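You operate a simulated robot arm through the tools that you are given. There is no shell and no other tool.

You are at the controls of a simulated robot arm. One attempt, no reset.

## Task
Shut and lock gates four and five, then switch the sensor panel off.

The check looks at the end state, three seconds after you hand in, the way a careful person would. Anything else that was tipped, shoved, dropped, spilled or broken makes it a failure.

## Robot
A 7-joint arm with a two-finger parallel gripper, fixed in place. Base frame: the origin is at the foot of the arm, x ahead of it, y to its left, z up. Readings come in mm, rad, newtons and seconds.
With the tool pointing down near the work surface it reaches from about 100 to 860 mm from the base axis. Its first joint turns from -2.897 to 2.897 rad. Payload 3.43 kg.
The tool frame sits at the grasp point between the pads (the TCP): z along the fingers, y along the line on which they close. The tips reach 30 mm beyond it. The gripper opens to 94 mm. The fingers are 28 mm wide and 10 mm thick; the gripper's body (50 by 96 mm) begins 55 mm behind the TCP.
Orientation is that of the tool frame in the base frame, as [roll, pitch, yaw] about the fixed x, y, z axes, in that order (R = Rz(yaw) Ry(pitch) Rx(roll)). With the fingers straight down and closing along the base's y, the tool's x points along the base's -x, its y along +y and its z along -z.

## Interface
- The arm moves only by the tool nudge_tool. Its argument "series" is one flat list of numbers, 7 for each row, row after row: the shift along the base's x, y, z in mm, then the turn, a rotation vector about the base's x, y, z in rad, then the gripper command, from -1 (shut) to 1 (fully open), values between in proportion. In form: [x, y, z, ax, ay, az, grip, x, y, z, ax, ay, az, grip, ...]. A call has 1 to 20 rows; each row shifts and turns the commanded pose from where the row before left it. A row lasts 0.2 s, in which the tool goes at most 50 mm and 0.15 rad; a call with a longer step from one row to the next is refused whole, and so is a gripper value outside its range. A pose out of reach is approached as far as the arm can. The call stops where the force on the tool passes 40 N (or 10 N more than at its start, if that is more) or the arm is blocked; 0.2 s more then pass. Each finger travels about 45 mm/s and halts on what it meets, pressing with about 39 N; the grip force reading is that of the motor and also rises with nothing between the fingers. The clock runs only during rows and for 0.2 s after the last one: add rows that do not move to give the fingers time. It gives the time, the measured TCP pose, the force on the tool (base axes), the opening and the grip force at its end, in the units of the frame above (readings bear some noise), with the torque about the TCP (base axes, N m) and any sound that the robot's microphone picked up, and new pictures: "pictures" is both (left out), scene, wrist or none.
- Cameras (640 x 400 px; columns grow to the right, rows downward): "scene" is fixed at [49.5, -501, 1551.2]; the picture's right is [0.36, -0.93, 0.00], its down [-0.33, -0.13, -0.94] and it looks along [0.87, 0.34, -0.35] (base axes); focal length 214 px, centre (320, 200). "wrist" rides on the gripper at [76, 14, -103] in the tool frame; the picture's right is [-0.18, 0.98, 0.00], its down [-0.75, -0.14, -0.64] and it looks along [-0.63, -0.12, 0.77] (tool axes); focal length 243 px, centre (320, 200). There is no depth. A picture from a camera that has moved, and an enlarged one, comes with that camera's place and axes in the base frame and with its lens.
- raise_lower(by): slides the trunk up (or, below 0, down) by that many mm; the arm rides with it, the base frame stays. It gives what a move gives, with no picture.
- enlarge(camera, box): a new picture of the part [left, top, right, bottom] of that camera's present view, enlarged. No time passes.
- finish_job(): hands the job in; it is judged then, once.

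Places have to be worked out from the pictures, the camera data and where the tool is seen. Open the gripper and draw the arm clear of the work before you hand the job in, unless the task says otherwise.

The tools are called after "Request:" as a command line: name --argument value ..., lists and objects as JSON in quotes. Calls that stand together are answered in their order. nudge_tool: Moves the arm, as the interface text tells. Its arguments: {"type":"object","properties":{"series":{"type":"array","items":{"type":"number"}},"pictures":{"type":"string","enum":["both","scene","wrist","none"]}},"required":["series"]} The other tools are called the same way: raise_lower (by) slides the trunk up or down; enlarge (camera, box) takes an enlarged picture of a part of a camera's view; finish_job () hands the job in.

At the start:

```text
t: 0.0
eef_pos: [487.8, -134.9, 1534.3]
ee_rot: [-3.125, -0.028, 3.12]
contact_force: [0.0, 0.8, -0.1]
ft_torque: [0.02, -0.01, 0.02]
grip_width: 94.0
grip_force: 0.1
trunk travel left (down, up): [-425.0, 65.0]
```

scene: 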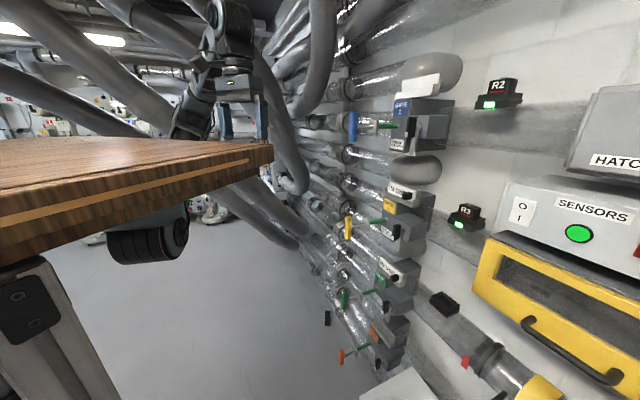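
wrist: 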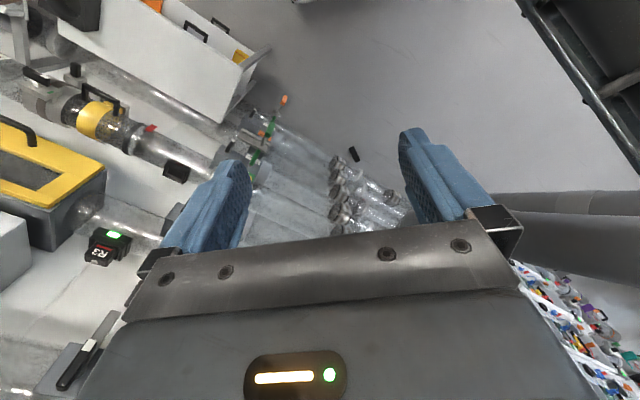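

The scene shows a column of pipe gates with coloured tags on the right and a sensor panel further right. I'll enlarge these regions to read the labels.

Request:
enlarge --camera "scene" --box '[300, 60, 460, 160]'

Request:
enlarge --camera "scene" --box '[300, 160, 460, 260]'

Request:
enlarge --camera "scene" --box '[300, 240, 460, 400]'

Request:
enlarge --camera "scene" --box '[440, 60, 640, 280]'

Request:
enlarge --camera "wrist" --box '[160, 60, 420, 260]'

```text
4.00 times, centred on (380, 110) of scene
camera zoom: at [49.5, -501.0, 1551.2], right [0.36, -0.93, 0.0], down [-0.33, -0.13, -0.94], along [0.87, 0.34, -0.35], focal length 858 px, centre (80, 560)
```

zoom: 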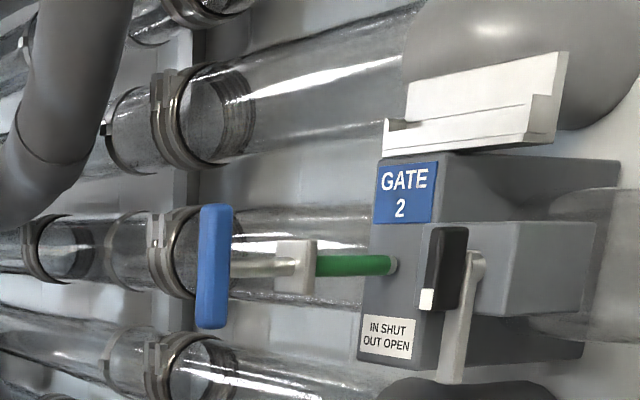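

```text
4.00 times, centred on (380, 210) of scene
camera zoom: at [49.5, -501.0, 1551.2], right [0.36, -0.93, 0.0], down [-0.33, -0.13, -0.94], along [0.87, 0.34, -0.35], focal length 858 px, centre (80, 160)
```

zoom: 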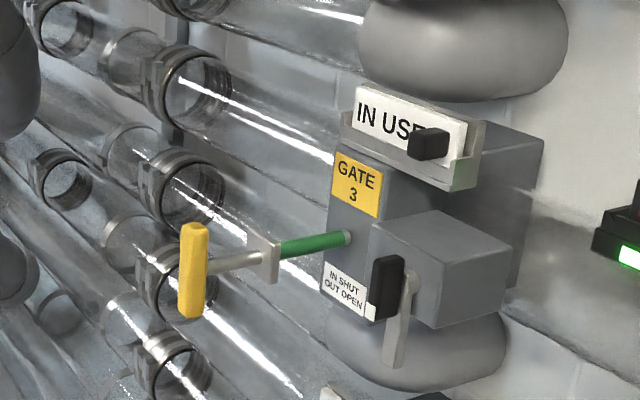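

```text
2.50 times, centred on (380, 320) of scene
camera zoom: at [49.5, -501.0, 1551.2], right [0.36, -0.93, 0.0], down [-0.33, -0.13, -0.94], along [0.87, 0.34, -0.35], focal length 536 px, centre (170, -100)
```

zoom: 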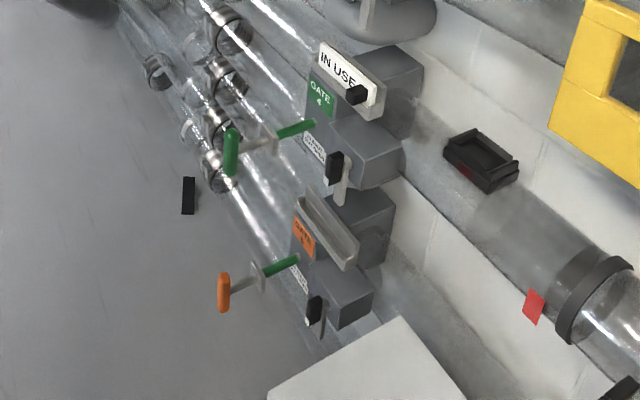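

```text
1.82 times, centred on (540, 170) of scene
camera zoom: at [49.5, -501.0, 1551.2], right [0.36, -0.93, 0.0], down [-0.33, -0.13, -0.94], along [0.87, 0.34, -0.35], focal length 390 px, centre (-80, 254)
```

zoom: 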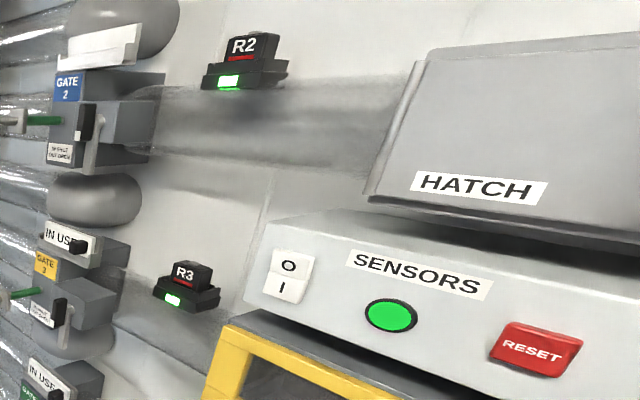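

```text
2.00 times, centred on (290, 160) of wrist
camera zoom: at [413.4, -117.8, 1637.9], right [0.2, 0.98, -0.02], down [0.77, -0.14, 0.62], along [0.61, -0.15, -0.78], focal length 485 px, centre (380, 280)
```

zoom: 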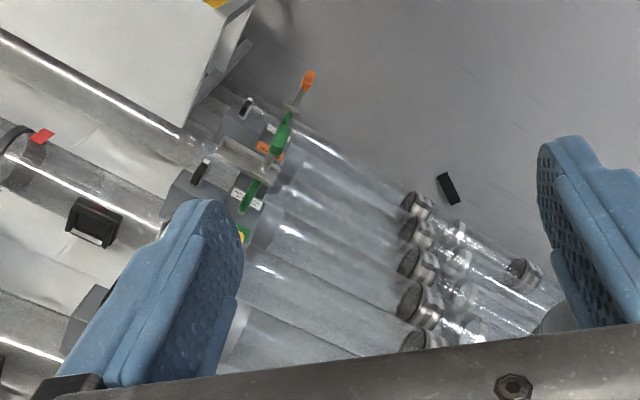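

I triangulated the green (gate 4) handle at about (675,-356,895) and the orange (gate 5) handle at about (690,-360,550), with rods running roughly along (0.68,-0.73,0). Before moving I want to know where the wooden board is relative to the arm.

Request:
enlarge --camera "scene" --box '[130, 0, 300, 170]'

Request:
enlarge --camera "scene" --box '[0, 120, 280, 400]'

Request:
enlarge --camera "wrist" --box '[440, 0, 640, 140]'

Request:
enlarge --camera "wrist" --box '[0, 0, 220, 300]'

```text
2.35 times, centred on (215, 85) of scene
camera zoom: at [49.5, -501.0, 1551.2], right [0.36, -0.93, 0.0], down [-0.33, -0.13, -0.94], along [0.87, 0.34, -0.35], focal length 505 px, centre (567, 471)
```

zoom: 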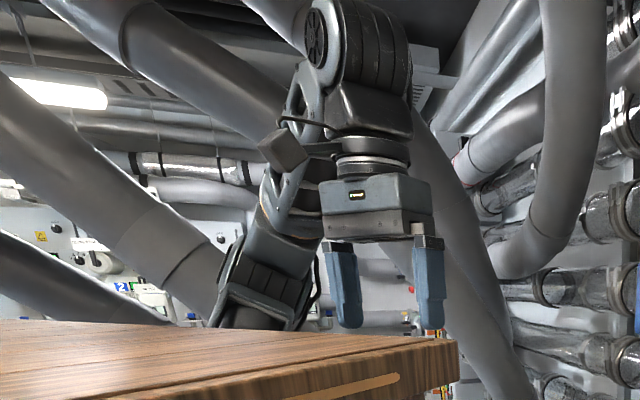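

```text
1.43 times, centred on (140, 260) of scene
camera zoom: at [49.5, -501.0, 1551.2], right [0.36, -0.93, 0.0], down [-0.33, -0.13, -0.94], along [0.87, 0.34, -0.35], focal length 306 px, centre (577, 114)
```

zoom: 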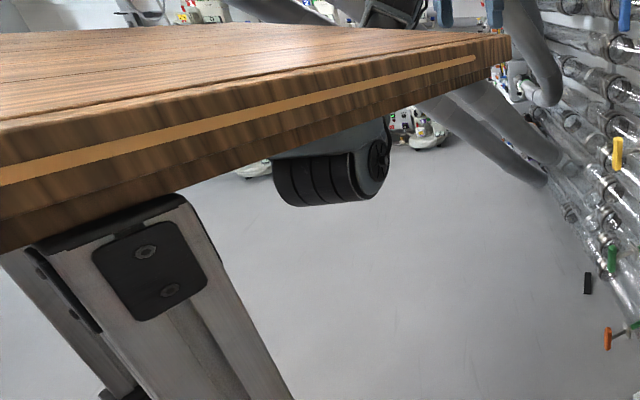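

```text
2.86 times, centred on (540, 70) of wrist
camera zoom: at [413.4, -117.8, 1637.9], right [0.2, 0.98, -0.02], down [0.77, -0.14, 0.62], along [0.61, -0.15, -0.78], focal length 693 px, centre (-309, 571)
```

zoom: 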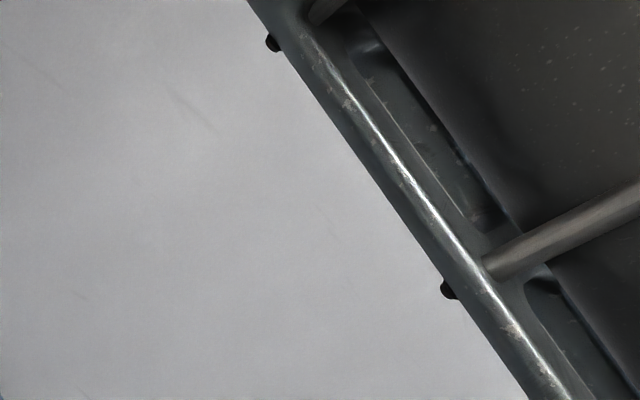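

```text
1.33 times, centred on (110, 150) of wrist
camera zoom: at [413.4, -117.8, 1637.9], right [0.2, 0.98, -0.02], down [0.77, -0.14, 0.62], along [0.61, -0.15, -0.78], focal length 324 px, centre (600, 267)
```

zoom: 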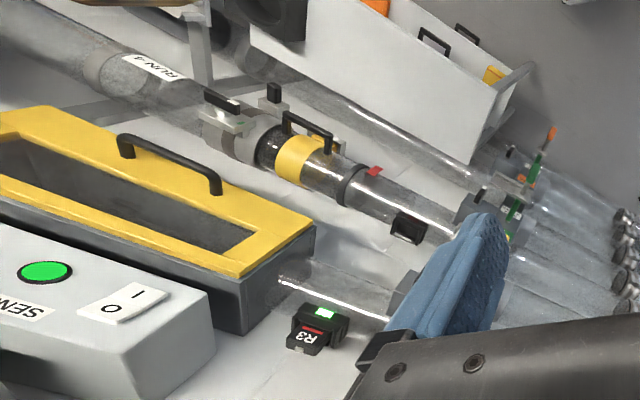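

The wooden board seems to be between the scene camera and the arm, close to the camera. I'll turn the hand about the vertical in place, which only uses the last joint, so the wrist camera looks back over the board and the robot's own surroundings.

Request:
nudge_tool --series '[0, 0, 0, 0, 0, 0.145, 1, 0, 0, 0, 0, 0, 0.145, 1, 0, 0, 0, 0, 0, 0.145, 1, 0, 0, 0, 0, 0, 0.145, 1, 0, 0, 0, 0, 0, 0.145, 1, 0, 0, 0, 0, 0, 0.145, 1, 0, 0, 0, 0, 0, 0.145, 1, 0, 0, 0, 0, 0, 0.145, 1]'

```text
t: 1.8
eef_pos: [485.0, -143.7, 1530.3]
ee_rot: [-3.14, -0.062, -2.068]
contact_force: [0.6, -0.7, 0.2]
ft_torque: [0.0, 0.0, -0.01]
grip_width: 93.9
grip_force: 0.1
trunk travel left (down, up): [-425.0, 65.0]
camera wrist: at [438.1, -197.5, 1637.5], right [-0.78, 0.63, -0.01], down [0.5, 0.63, 0.59], along [0.38, 0.46, -0.8], focal length 243 px, centre (320, 200)
```

scene: 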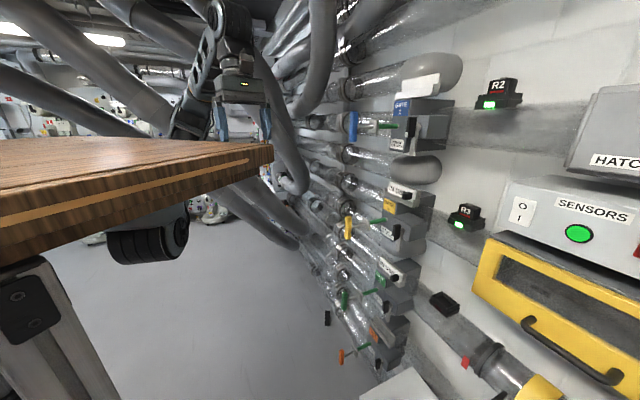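
wrist: 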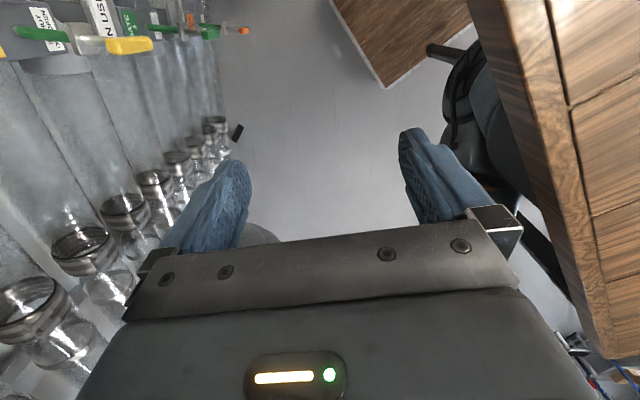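

The wrist view shows a tabletop at z≈1510 whose edge runs along y at about x≈383, with the arm's elbow below it. So I must get the hand well forward before going down. I'll advance 130 mm in x, finishing the hand's turn on the way.

Request:
nudge_tool --series '[17, 0, 0, 0, 0, 0.145, 1, 17, 0, 0, 0, 0, 0.145, 1, 17, 0, 0, 0, 0, 0.145, 1, 17, 0, 0, 0, 0, 0.145, 1, 17, 0, 0, 0, 0, 0.145, 1, 17, 0, 0, 0, 0, 0.145, 1, 17, 0, 0, 0, 0, 0.145, 1, 17, 0, 0, 0, 0, 0.145, 1, 0, 0, 0, 0, 0, 0, 1]'

```text
t: 3.8
eef_pos: [630.1, -128.4, 1527.4]
ee_rot: [3.116, -0.037, -0.843]
contact_force: [-0.5, 1.3, 0.2]
ft_torque: [0.01, -0.02, 0.02]
grip_width: 93.9
grip_force: 0.1
trunk travel left (down, up): [-425.0, 65.0]
camera wrist: at [668.2, -190.7, 1633.7], right [-0.86, -0.52, 0.02], down [-0.4, 0.68, 0.61], along [-0.33, 0.51, -0.79], focal length 243 px, centre (320, 200)
```

scene: 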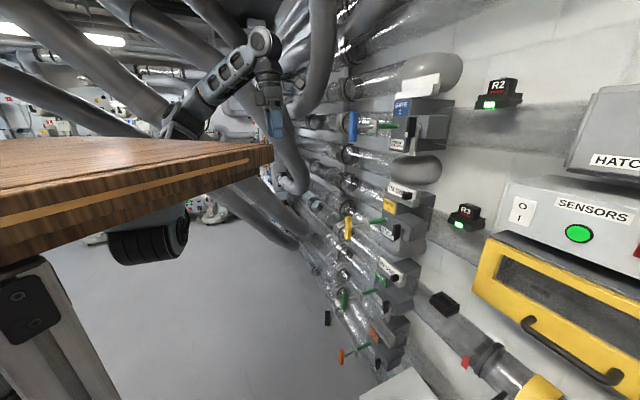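
wrist: 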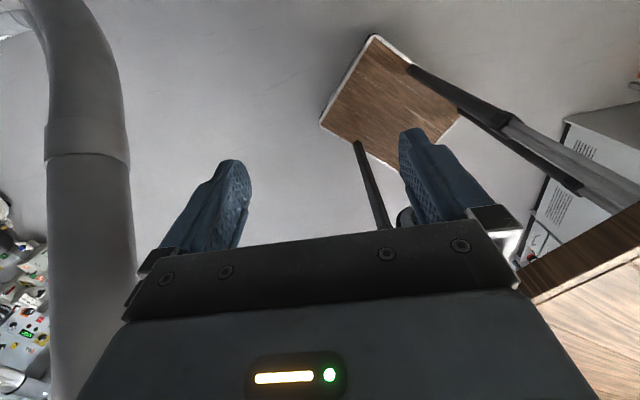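

The hand is now clear ahead of the table edge, there is only floor below it, and the nearby big pipe is off to +y. I'll lower the trunk in stages.

Request:
raise_lower --by -150

Request:
enlarge --camera "scene" --box '[100, 0, 400, 200]'

```text
t: 5.5
eef_pos: [631.6, -130.0, 1374.5]
ee_rot: [3.115, -0.029, -0.842]
contact_force: [0.0, -0.4, -0.6]
ft_torque: [0.02, -0.01, -0.01]
grip_width: 94.1
grip_force: 0.0
trunk travel left (down, up): [-275.0, 215.0]
```

```text
2.00 times, centred on (250, 100) of scene
camera zoom: at [49.5, -501.0, 1551.2], right [0.36, -0.93, 0.0], down [-0.33, -0.13, -0.94], along [0.87, 0.34, -0.35], focal length 429 px, centre (460, 400)
```

zoom: 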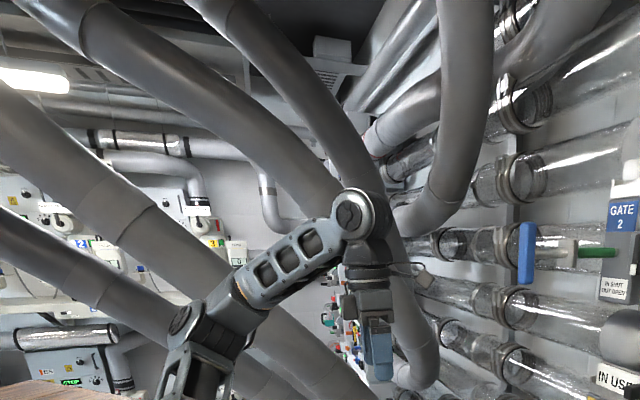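

The board moved down with the trunk, so it belongs to the robot. I'll look at the full views again.

Request:
nudge_tool --series '[0, 0, 0, 0, 0, 0, 1]'

```text
t: 6.0
eef_pos: [632.0, -129.3, 1374.7]
ee_rot: [3.116, -0.029, -0.842]
contact_force: [-0.5, 0.2, 0.3]
ft_torque: [0.04, -0.03, 0.01]
grip_width: 94.0
grip_force: 0.1
trunk travel left (down, up): [-275.0, 215.0]
camera wrist: at [669.7, -192.2, 1480.7], right [-0.86, -0.52, 0.02], down [-0.4, 0.68, 0.62], along [-0.33, 0.52, -0.79], focal length 243 px, centre (320, 200)
```

scene: 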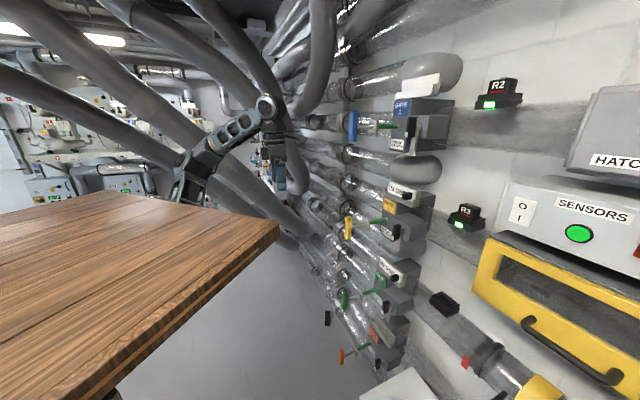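
wrist: 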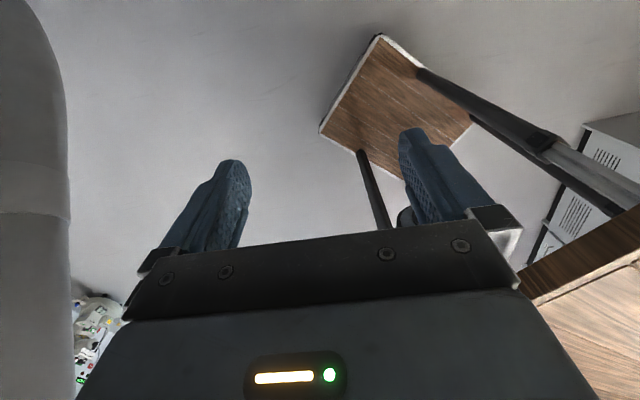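

The table and arm ride together, and nothing sits below the table corner at about (365,-285). I'll lower the trunk the rest of the way so both gates are in reach.

Request:
raise_lower --by -150

Request:
enlarge --camera "scene" --box '[0, 0, 640, 400]'

```text
t: 7.7
eef_pos: [631.2, -129.9, 1224.8]
ee_rot: [3.116, -0.03, -0.84]
contact_force: [-0.7, -0.4, 0.0]
ft_torque: [-0.01, -0.01, -0.02]
grip_width: 94.3
grip_force: 0.1
trunk travel left (down, up): [-125.0, 365.0]
```

```text
1.00 times, centred on (320, 200) of scene (not enlarged: the box is as wide or as high as the picture)
camera zoom: at [49.5, -501.0, 1551.2], right [0.36, -0.93, 0.0], down [-0.33, -0.13, -0.94], along [0.87, 0.34, -0.35], focal length 214 px, centre (320, 200)
```

zoom: 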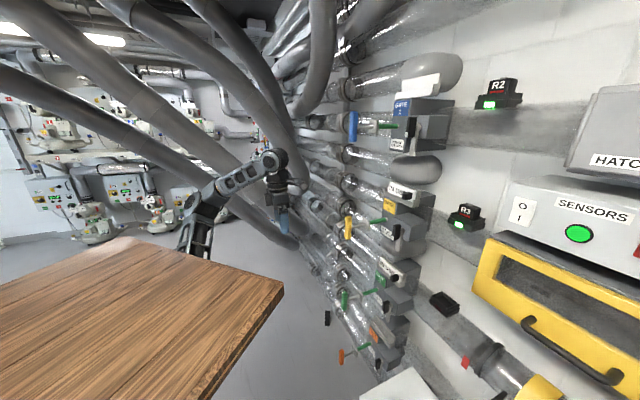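

Table corner is at about (369,-289,1210) and the arm rises in front of it. Next I'll lower the tool and pitch it to point horizontally along the rods towards gate 4, stopping about 200 mm short of the green handle. I'll do half first and check.

Request:
nudge_tool --series '[-8.4, -7.3, -30, -0.1065, -0.0954, 0, 1, -8.4, -7.3, -30, -0.1065, -0.0954, 0, 1, -8.4, -7.3, -30, -0.1065, -0.0954, 0, 1, -8.4, -7.3, -30, -0.1065, -0.0954, 0, 1, -8.4, -7.3, -30, -0.1065, -0.0954, 0, 1, -8.4, -7.3, -30, -0.1065, -0.0954, 0, 1]'

```text
t: 8.5
eef_pos: [563.6, -210.3, 1158.1]
ee_rot: [-3.094, -0.405, -1.049]
contact_force: [0.1, -0.3, -0.6]
ft_torque: [-0.05, 0.01, -0.02]
grip_width: 93.9
grip_force: 0.0
trunk travel left (down, up): [-125.0, 365.0]
stopped in row 3: the arm was blocked; the commanded pose is now the measured one
camera wrist: at [560.3, -246.6, 1280.9], right [-0.93, -0.36, -0.12], down [-0.38, 0.88, 0.3], along [0.0, 0.32, -0.95], focal length 243 px, centre (320, 200)
```

scene: 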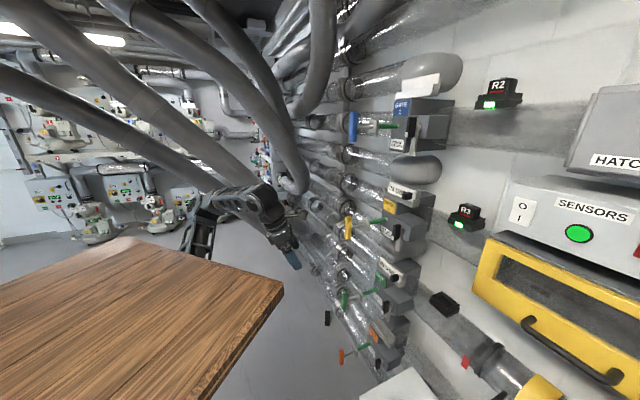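
wrist: 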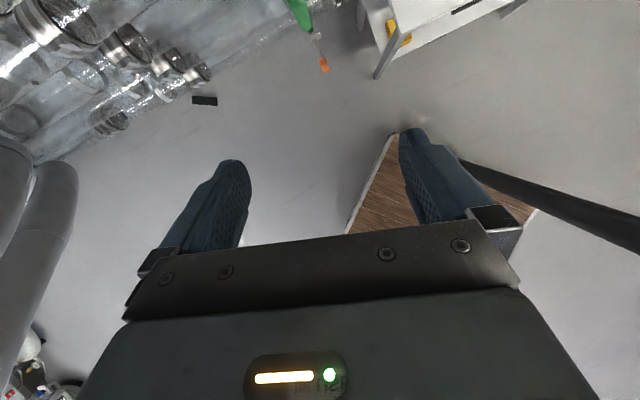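

The arm got blocked with no tool force, so it is either a joint limit or the elbow against the table. I'll zoom in on the arm to find out.

Request:
enlarge --camera "scene" --box '[160, 160, 320, 280]'

Request:
enlarge --camera "scene" --box '[300, 230, 440, 400]'

```text
3.33 times, centred on (240, 220) of scene
camera zoom: at [49.5, -501.0, 1551.2], right [0.36, -0.93, 0.0], down [-0.33, -0.13, -0.94], along [0.87, 0.34, -0.35], focal length 715 px, centre (587, 133)
```

zoom: 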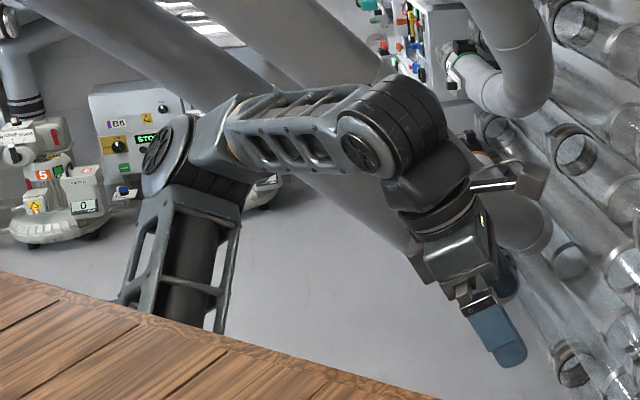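

```text
2.35 times, centred on (370, 315) of scene
camera zoom: at [49.5, -501.0, 1551.2], right [0.36, -0.93, 0.0], down [-0.33, -0.13, -0.94], along [0.87, 0.34, -0.35], focal length 505 px, centre (202, -71)
```

zoom: 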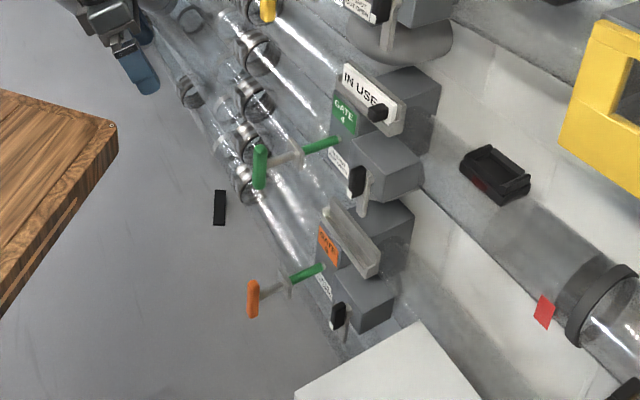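

The arm looks free of the table, so this is probably a joint limit from the 180° hand flip. I'll spin the hand back about its own axis, which should give more joint room and puts the camera behind and above the tool looking forward at the gates.

Request:
nudge_tool --series '[0, 0, 0, 0.034, -0.045, -0.132, 1, 0, 0, 0, 0.034, -0.045, -0.132, 1, 0, 0, 0, 0.034, -0.045, -0.132, 1, 0, 0, 0, 0.034, -0.045, -0.132, 1, 0, 0, 0, 0.034, -0.045, -0.132, 1, 0, 0, 0, 0.034, -0.045, -0.132, 1, 0, 0, 0, 0.034, -0.045, -0.132, 1, 0, 0, 0, 0.034, -0.045, -0.132, 1, 0, 0, 0, 0.034, -0.045, -0.132, 1, 0, 0, 0, 0.034, -0.045, -0.132, 1]'

```text
t: 10.7
eef_pos: [564.3, -210.1, 1156.2]
ee_rot: [-2.743, -0.011, -2.477]
contact_force: [0.9, -0.3, -0.9]
ft_torque: [-0.03, -0.01, 0.03]
grip_width: 94.1
grip_force: 0.1
trunk travel left (down, up): [-125.0, 365.0]
camera wrist: at [471.4, -214.8, 1246.6], right [-0.42, 0.82, -0.38], down [0.53, 0.56, 0.64], along [0.74, 0.06, -0.67], focal length 243 px, centre (320, 200)
```

scene: 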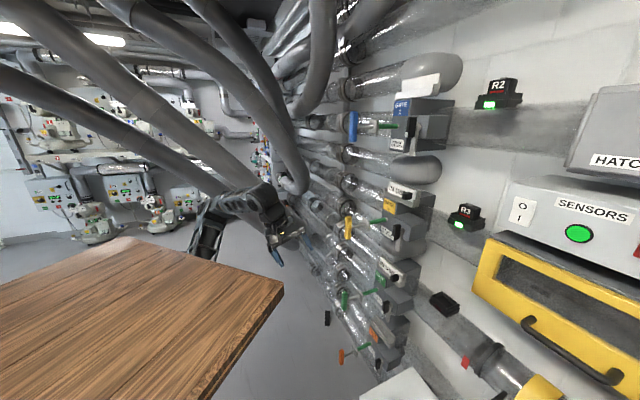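
wrist: 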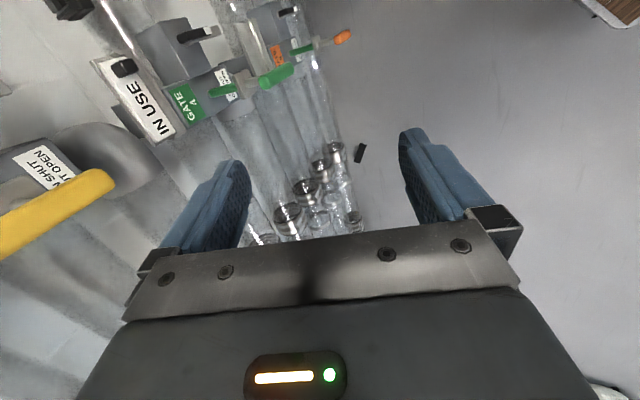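

Spinning works freely. I'll finish the spin so the camera sits directly behind the tool, facing along the rods.

Request:
nudge_tool --series '[0, 0, 0, 0.034, -0.045, -0.132, 1, 0, 0, 0, 0.034, -0.045, -0.132, 1, 0, 0, 0, 0.034, -0.045, -0.132, 1, 0, 0, 0, 0.034, -0.045, -0.132, 1, 0, 0, 0, 0.034, -0.045, -0.132, 1, 0, 0, 0, 0.034, -0.045, -0.132, 1, 0, 0, 0, 0.034, -0.045, -0.132, 1, 0, 0, 0, 0.034, -0.045, -0.132, 1, 0, 0, 0, 0.034, -0.045, -0.132, 1, 0, 0, 0, 0.034, -0.045, -0.132, 1]'

```text
t: 12.9
eef_pos: [564.2, -209.2, 1156.9]
ee_rot: [-3.079, 0.392, 2.39]
contact_force: [-0.7, 0.1, 0.4]
ft_torque: [-0.01, -0.01, -0.01]
grip_width: 94.1
grip_force: 0.0
trunk travel left (down, up): [-125.0, 365.0]
camera wrist: at [497.8, -120.1, 1221.7], right [0.81, 0.58, 0.01], down [0.26, -0.38, 0.89], along [0.53, -0.72, -0.46], focal length 243 px, centre (320, 200)
```

scene: 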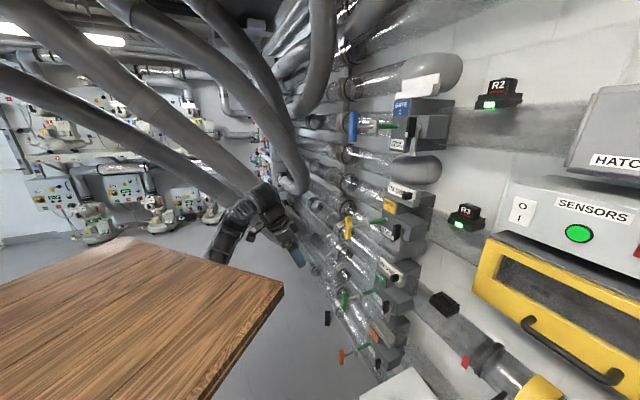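
wrist: 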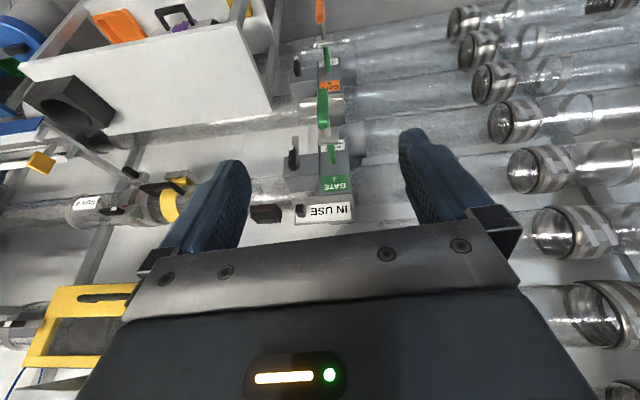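

Excellent, gates 4 and 5 are now straight ahead, upside down in the picture. I'll zoom in on their locks.

Request:
enlarge --camera "wrist" --box '[260, 70, 400, 240]'

Request:
enlarge --camera "wrist" --box '[260, 0, 400, 110]'

Request:
enlarge --camera "wrist" --box '[0, 0, 280, 240]'

```text
2.35 times, centred on (330, 155) of wrist
camera zoom: at [497.8, -120.1, 1221.7], right [0.81, 0.58, 0.01], down [0.26, -0.38, 0.89], along [0.53, -0.72, -0.46], focal length 571 px, centre (296, 306)
```

zoom: 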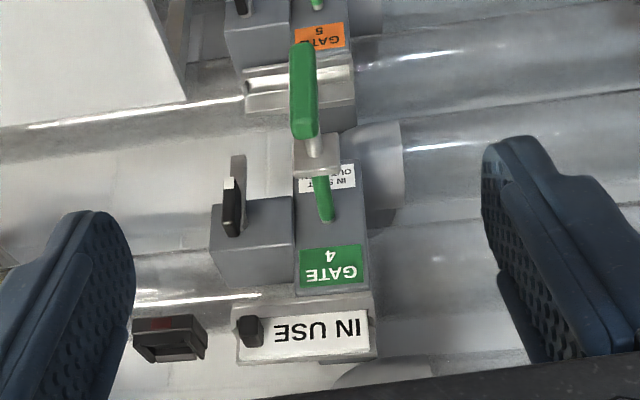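

```text
3.64 times, centred on (330, 55) of wrist
camera zoom: at [497.8, -120.1, 1221.7], right [0.81, 0.58, 0.01], down [0.26, -0.38, 0.89], along [0.53, -0.72, -0.46], focal length 882 px, centre (284, 727)
```

zoom: 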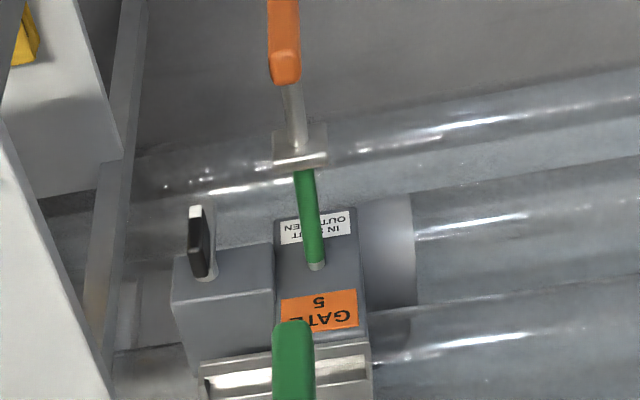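

```text
1.67 times, centred on (140, 120) of wrist
camera zoom: at [497.8, -120.1, 1221.7], right [0.81, 0.58, 0.01], down [0.26, -0.38, 0.89], along [0.53, -0.72, -0.46], focal length 404 px, centre (620, 333)
```

zoom: 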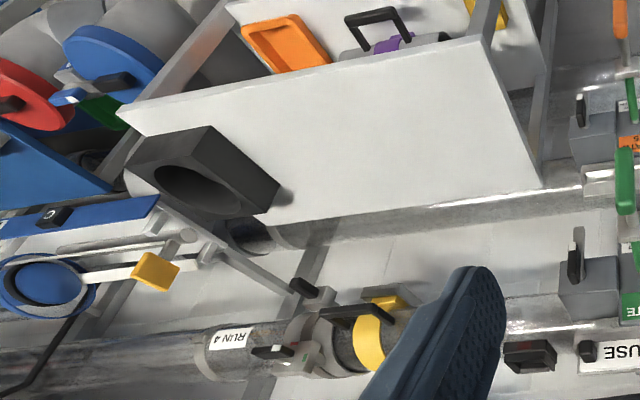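

From two views: gate 4 handle centre at (682,-357,889), rod axis n≈(0.694,-0.72,0), and lock knob at (712,-510,887), 85 mm to the right of the rod. Gate 5 is the same but 322 mm lower. I'll now pitch the tool towards horizontal along n while moving down and forward.

Request:
nudge_tool --series '[10, -17, -20, -0.105, -0.101, 0, 1, 10, -17, -20, -0.105, -0.101, 0, 1, 10, -17, -20, -0.105, -0.101, 0, 1, 10, -17, -20, -0.105, -0.101, 0, 1]'

```text
t: 13.9
eef_pos: [603.8, -277.8, 1074.6]
ee_rot: [-3.025, 0.976, 2.42]
contact_force: [-0.6, -0.3, 0.9]
ft_torque: [0.01, -0.04, 0.03]
grip_width: 94.2
grip_force: 0.1
trunk travel left (down, up): [-125.0, 365.0]
camera wrist: at [525.3, -175.3, 1068.8], right [0.79, 0.6, 0.09], down [-0.13, 0.03, 0.99], along [0.59, -0.8, 0.1], focal length 243 px, centre (320, 200)
```

scene: 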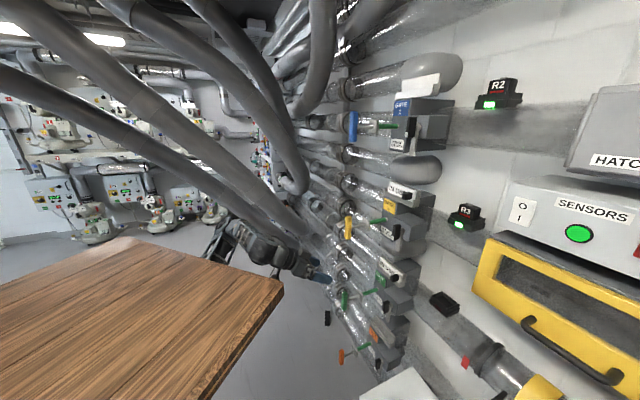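
wrist: 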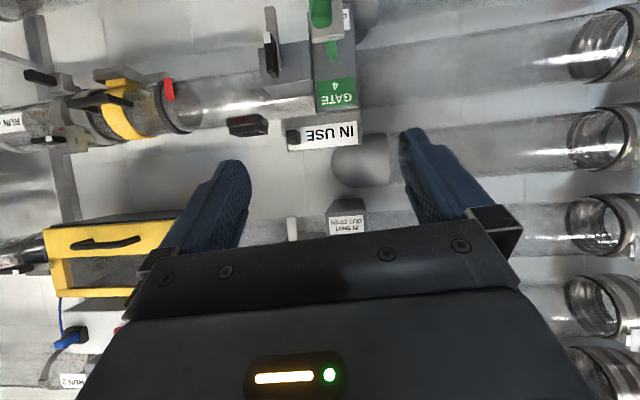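

The tool pitched freely this time. I'll complete the levelling, bring the closed fingertips level with the green handle at z≈889 and about 70 mm short of it, and re-check.

Request:
nudge_tool --series '[1.3, -1.2, -31, -0.0643, -0.0757, 0.0055, -1, 1.3, -1.2, -31, -0.0643, -0.0757, 0.0055, -1, 1.3, -1.2, -31, -0.0643, -0.0757, 0.0055, -1, 1.3, -1.2, -31, -0.0643, -0.0757, 0.0055, -1, 1.3, -1.2, -31, -0.0643, -0.0757, 0.0055, -1, 1.3, -1.2, -31, -0.0643, -0.0757, 0.0055, -1, 0, 0, 0, 0, 0, 0, -1]'

```text
t: 15.5
eef_pos: [672.6, -332.1, 983.7]
ee_rot: [-3.029, 1.371, 2.444]
contact_force: [0.4, -0.1, -0.9]
ft_torque: [-0.01, -0.01, -0.01]
grip_width: 0.1
grip_force: 32.7
out of reach, approached as far as the arm can: row 1, 2, 3, 4, 5, 6
trunk travel left (down, up): [-125.0, 365.0]
camera wrist: at [600.5, -240.5, 930.0], right [0.74, 0.66, 0.16], down [-0.42, 0.26, 0.87], along [0.53, -0.71, 0.47], focal length 243 px, centre (320, 200)
```

scene: 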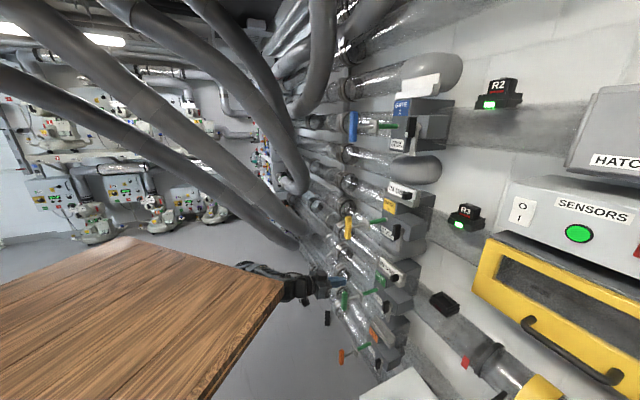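
wrist: 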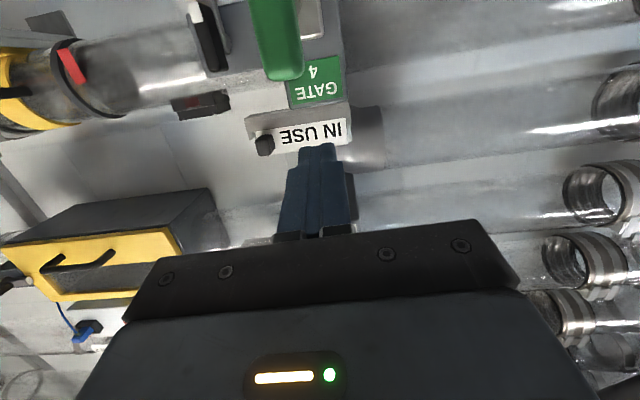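

The commanded pose was out of reach: the arm couldn't fold that tightly, so it ended further forward and higher at z=984, still clear above the green handle. I'll back off along -n, then use the remaining trunk travel to get lower.

Request:
nudge_tool --series '[-14, 14.5, 10, 0, 0, 0, -1, -14, 14.5, 10, 0, 0, 0, -1, -14, 14.5, 10, 0, 0, 0, -1]' --pictures "none"

```text
t: 16.3
eef_pos: [673.7, -322.6, 1021.3]
ee_rot: [-3.029, 1.371, 2.449]
contact_force: [0.6, -1.3, 0.7]
ft_torque: [-0.01, 0.0, -0.01]
grip_width: 0.1
grip_force: 33.0
out of reach, approached as far as the arm can: row 1, 2, 3
trunk travel left (down, up): [-125.0, 365.0]
```

The level pose this close in is limited by the wrist, since the forearm slopes down too steeply. I'll tilt the tool back down a bit and retreat to the pose that worked, then lower the trunk.

Request:
nudge_tool --series '[-18, 12, 13, 0.072, 0.069, 0, -1, -18, 12, 13, 0.072, 0.069, 0, -1, -18, 12, 13, 0.072, 0.069, 0, -1, -18, 12, 13, 0.072, 0.069, 0, -1, 0, 0, 0, 0, 0, 0, -1]'

```text
t: 17.5
eef_pos: [609.3, -279.2, 1075.3]
ee_rot: [-3.105, 0.972, 2.374]
contact_force: [-1.3, 0.3, -0.5]
ft_torque: [0.0, 0.0, 0.01]
grip_width: 0.0
grip_force: 33.1
out of reach, approached as far as the arm can: row 1
trunk travel left (down, up): [-125.0, 365.0]
camera wrist: at [528.9, -179.2, 1070.4], right [0.78, 0.61, 0.13], down [-0.16, -0.01, 0.99], along [0.61, -0.79, 0.09], focal length 243 px, centre (320, 200)
```

scene: 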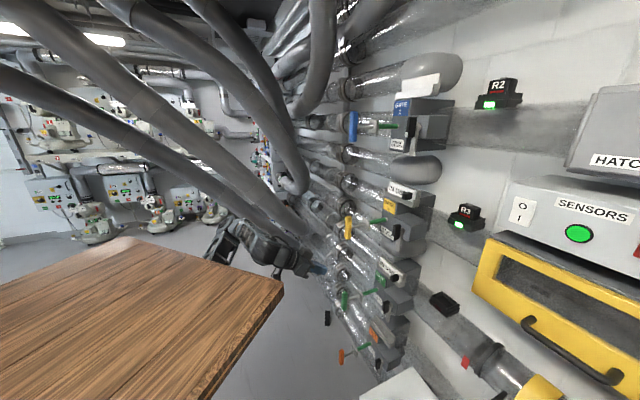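
wrist: 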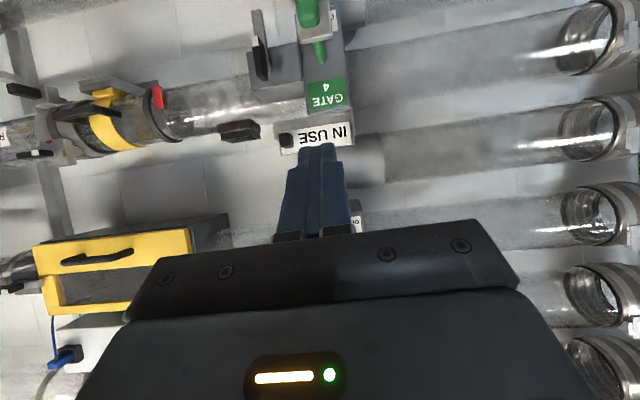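

Back at a reachable pose about 100 mm short of the handles. I'll now lower the trunk by the remaining 125 mm.

Request:
raise_lower --by -125

Request:
enlarge --camera "wrist" --box '[0, 0, 640, 400]'

```text
t: 19.0
eef_pos: [608.6, -281.1, 950.9]
ee_rot: [-3.106, 0.972, 2.373]
contact_force: [0.0, 0.1, -0.1]
ft_torque: [0.0, -0.05, 0.03]
grip_width: 0.2
grip_force: 33.0
trunk travel left (down, up): [0.0, 490.0]
```

```text
1.00 times, centred on (320, 200) of wrist (not enlarged: the box is as wide or as high as the picture)
camera zoom: at [529.1, -179.3, 945.2], right [0.78, 0.61, 0.13], down [-0.16, -0.01, 0.99], along [0.61, -0.79, 0.09], focal length 243 px, centre (320, 200)
```

zoom: 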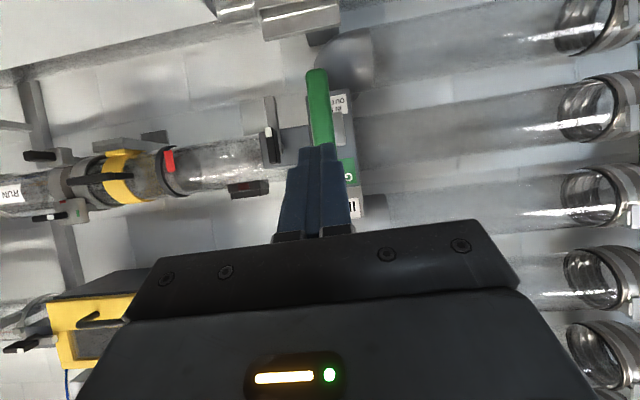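

The tool is 34° below horizontal, in line with the green handle laterally, with the tips 45 mm above its centre. I'll drop 45 mm and approach to just before contact, then check.

Request:
nudge_tool --series '[0, 0, -23, 0, 0, 0, -1, 0, 0, -22, 0, 0, 0, -1, 14, -14.4, 0, 0, 0, 0, -1, 14, -14.4, 0, 0, 0, 0, -1, 0, 0, 0, 0, 0, 0, -1]'

```text
t: 20.2
eef_pos: [648.6, -317.1, 913.6]
ee_rot: [-3.107, 0.972, 2.374]
contact_force: [-0.1, 0.8, -0.3]
ft_torque: [0.0, -0.01, 0.01]
grip_width: 0.1
grip_force: 33.0
out of reach, approached as far as the arm can: row 1, 2
trunk travel left (down, up): [0.0, 490.0]
camera wrist: at [567.9, -216.6, 908.8], right [0.78, 0.61, 0.13], down [-0.16, -0.01, 0.99], along [0.61, -0.79, 0.09], focal length 243 px, centre (320, 200)
```

scene: 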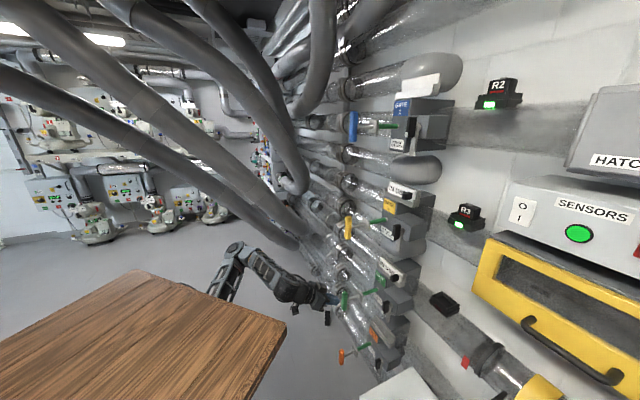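
wrist: 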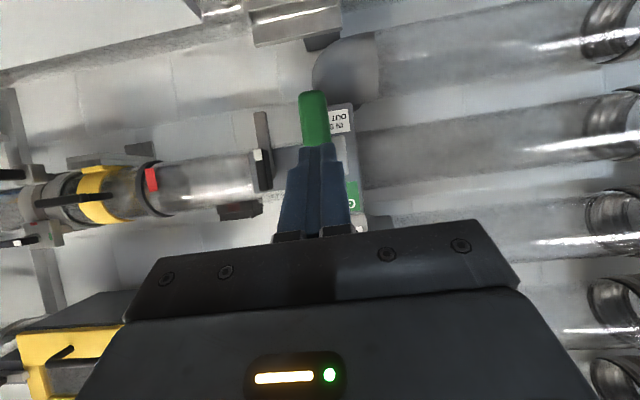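

Tips are at n≈703, z≈897 and in line with the bar, whose front is at about n≈720. I'll push along n and watch the force.

Request:
nudge_tool --series '[10.4, -10.8, -2, 0, 0, 0, -1, 10.4, -10.8, -2, 0, 0, 0, -1, 10.4, -10.8, -2, 0, 0, 0, -1, 7, -7.2, 0, 0, 0, 0, -1, 7, -7.2, 0, 0, 0, 0, -1, 7, -7.2, 0, 0, 0, 0, -1]'

```text
t: 21.6
eef_pos: [699.6, -373.3, 906.9]
ee_rot: [-3.105, 0.97, 2.373]
contact_force: [-1.0, 2.8, 1.4]
ft_torque: [0.02, -0.01, 0.03]
grip_width: 0.0
grip_force: 33.3
trunk travel left (down, up): [0.0, 490.0]
camera wrist: at [619.5, -271.7, 902.4], right [0.78, 0.61, 0.13], down [-0.16, -0.01, 0.99], along [0.61, -0.79, 0.09], focal length 243 px, centre (320, 200)
```

scene: 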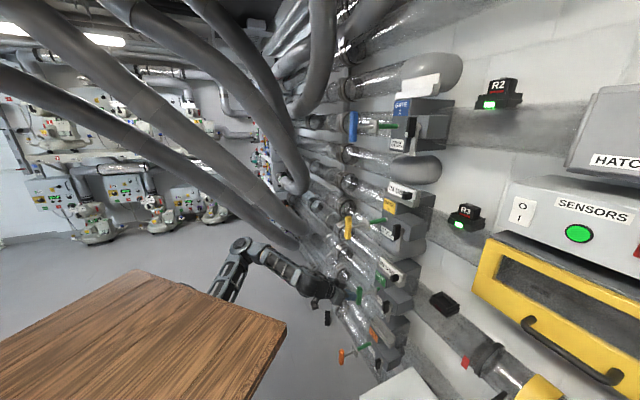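
wrist: 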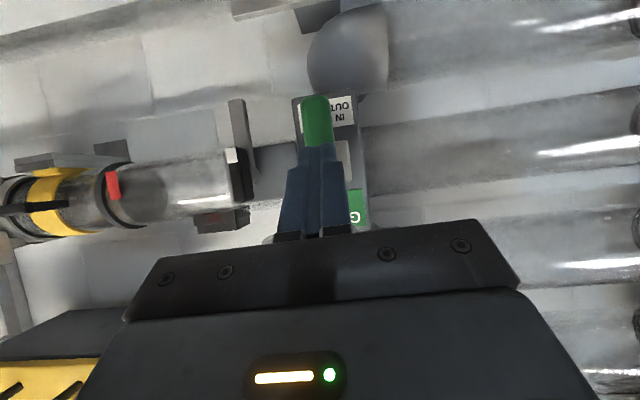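

The tips are at n≈779 with only about 3 N, so the handle appears to be sliding in. I'll zoom to check.

Request:
enlarge --camera "scene" --box '[310, 250, 430, 340]'

Request:
enlarge --camera "wrist" --box '[200, 60, 400, 240]'

```text
4.44 times, centred on (370, 295) of scene
camera zoom: at [49.5, -501.0, 1551.2], right [0.36, -0.93, 0.0], down [-0.33, -0.13, -0.94], along [0.87, 0.34, -0.35], focal length 953 px, centre (98, -222)
```

zoom: 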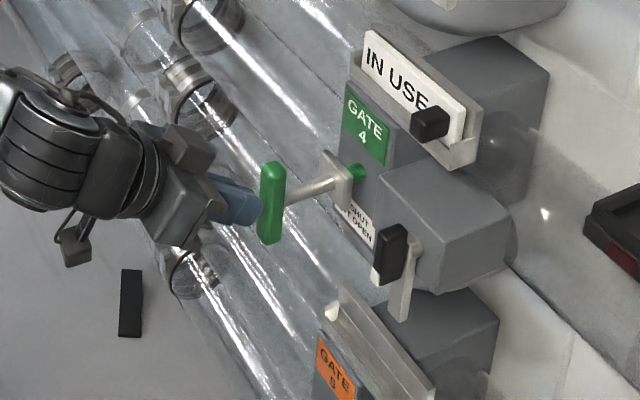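

```text
2.22 times, centred on (300, 150) of wrist
camera zoom: at [619.5, -271.7, 902.4], right [0.78, 0.61, 0.13], down [-0.16, -0.01, 0.99], along [0.61, -0.79, 0.09], focal length 539 px, centre (364, 311)
```

zoom: 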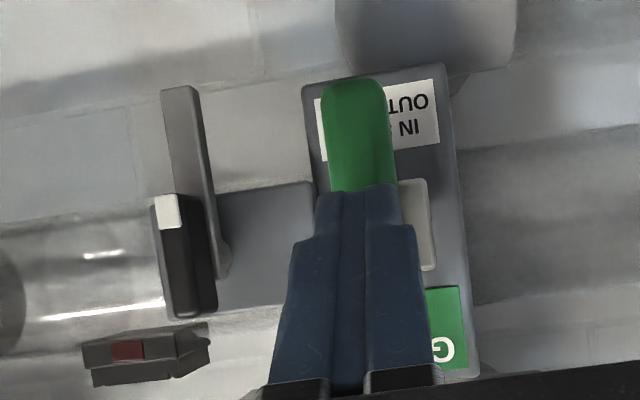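

The handle is sliding in with about 25 mm of green rod left. I'll keep pushing until it seats.

Request:
nudge_tool --series '[5.5, -5.8, 0, 0, 0, 0, -1, 5.5, -5.8, 0, 0, 0, 0, -1, 5.5, -5.8, 0, 0, 0, 0, -1, 5.5, -5.8, 0, 0, 0, 0, -1, 5.5, -5.8, 0, 0, 0, 0, -1, 5.5, -5.8, 0, 0, 0, 0, -1]'

Request:
enlarge --camera "scene" --box '[310, 250, 430, 340]'

Request:
enlarge --camera "wrist" --box '[200, 60, 400, 240]'

```text
t: 22.6
eef_pos: [716.7, -389.2, 907.0]
ee_rot: [-3.107, 0.969, 2.372]
contact_force: [-13.5, 19.8, 6.8]
ft_torque: [-0.07, -0.1, 0.21]
grip_width: 0.1
grip_force: 32.6
trunk travel left (down, up): [0.0, 490.0]
stopped in row 4: the force on the tool passed its limit at 61 N (the readings are from after the stop); the commanded pose is now the measured one
camera wrist: at [635.5, -288.1, 902.1], right [0.78, 0.61, 0.13], down [-0.16, -0.01, 0.99], along [0.61, -0.79, 0.09], focal length 243 px, centre (320, 200)
```

scene: 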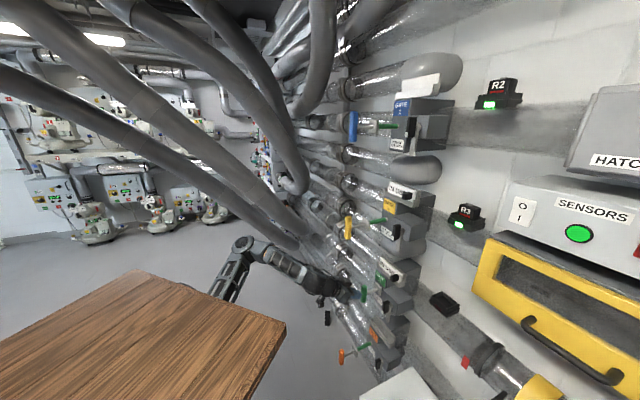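
wrist: 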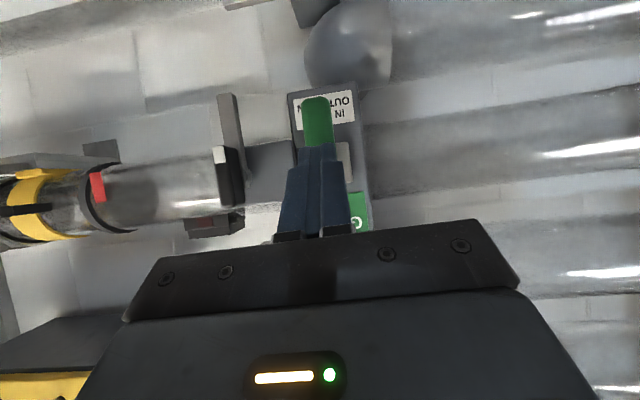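

```text
4.44 times, centred on (370, 295) of scene
camera zoom: at [49.5, -501.0, 1551.2], right [0.36, -0.93, 0.0], down [-0.33, -0.13, -0.94], along [0.87, 0.34, -0.35], focal length 953 px, centre (98, -222)
```

zoom: 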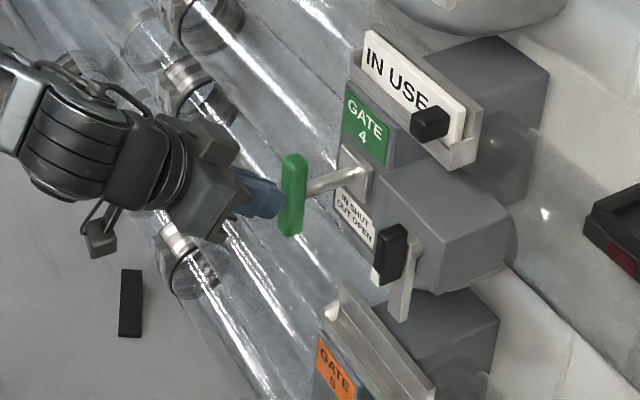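

```text
2.22 times, centred on (300, 150) of wrist
camera zoom: at [635.5, -288.1, 902.1], right [0.78, 0.61, 0.13], down [-0.16, -0.01, 0.99], along [0.61, -0.79, 0.09], focal length 539 px, centre (364, 311)
```

zoom: 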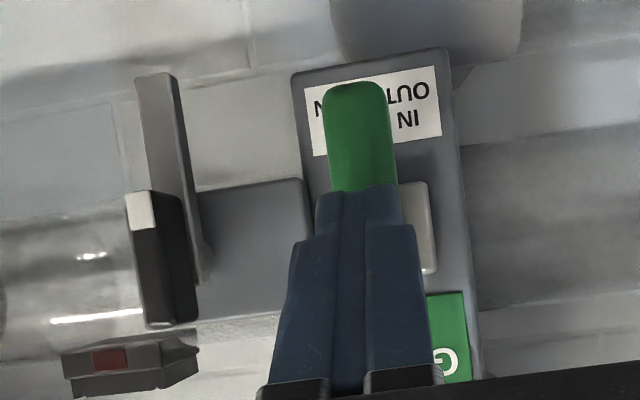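

The plate is now flush with the gate box, so gate 4 is shut. I'll back off along -n and see that it stays in.

Request:
nudge_tool --series '[-8.7, 9, 0, 0, 0, 0, -1, -8.7, 9, 0, 0, 0, 0, -1, -8.7, 9, 0, 0, 0, 0, -1, -8.7, 9, 0, 0, 0, 0, -1, -8.7, 9, 0, 0, 0, 0, -1, 0, 0, 0, 0, 0, 0, -1]'

Request:
enlarge --camera "wrist" --box '[200, 60, 400, 240]'

Request:
enlarge --camera "scene" --box '[310, 250, 430, 340]'

```text
t: 23.9
eef_pos: [673.5, -346.3, 906.5]
ee_rot: [-3.106, 0.967, 2.374]
contact_force: [0.3, 0.6, -0.3]
ft_torque: [0.02, 0.0, -0.01]
grip_width: 0.0
grip_force: 33.1
trunk travel left (down, up): [0.0, 490.0]
camera wrist: at [593.0, -245.4, 901.9], right [0.78, 0.61, 0.13], down [-0.16, -0.01, 0.99], along [0.61, -0.79, 0.09], focal length 243 px, centre (320, 200)
```

scene: 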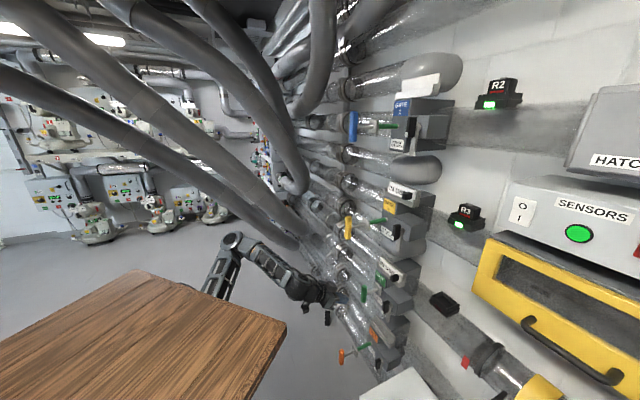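
wrist: 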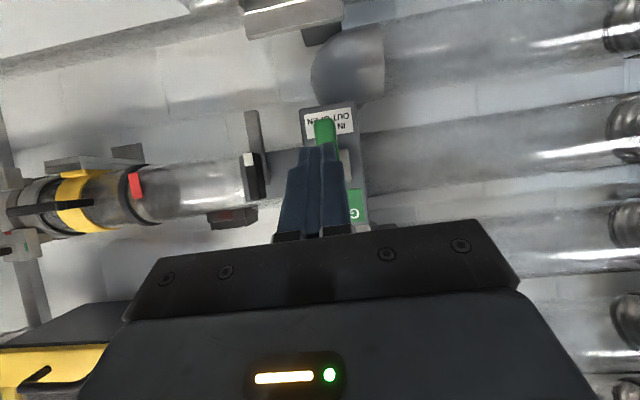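

```text
2.22 times, centred on (300, 150) of wrist
camera zoom: at [593.0, -245.4, 901.9], right [0.78, 0.61, 0.13], down [-0.16, -0.01, 0.99], along [0.61, -0.79, 0.09], focal length 539 px, centre (364, 311)
```

zoom: 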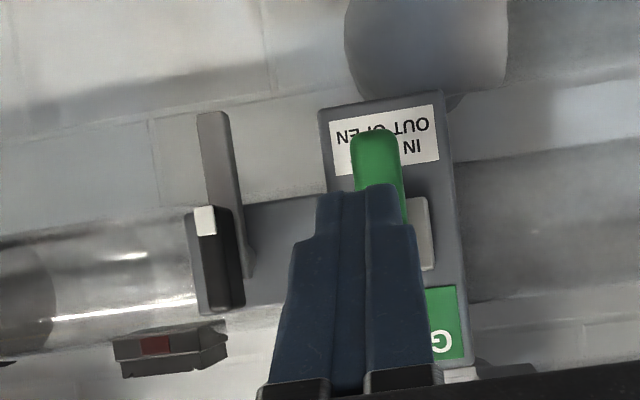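

```text
4.44 times, centred on (370, 295) of scene
camera zoom: at [49.5, -501.0, 1551.2], right [0.36, -0.93, 0.0], down [-0.33, -0.13, -0.94], along [0.87, 0.34, -0.35], focal length 953 px, centre (98, -222)
```

zoom: 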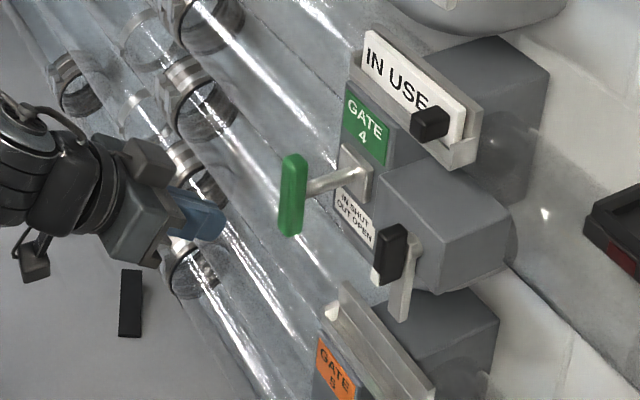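

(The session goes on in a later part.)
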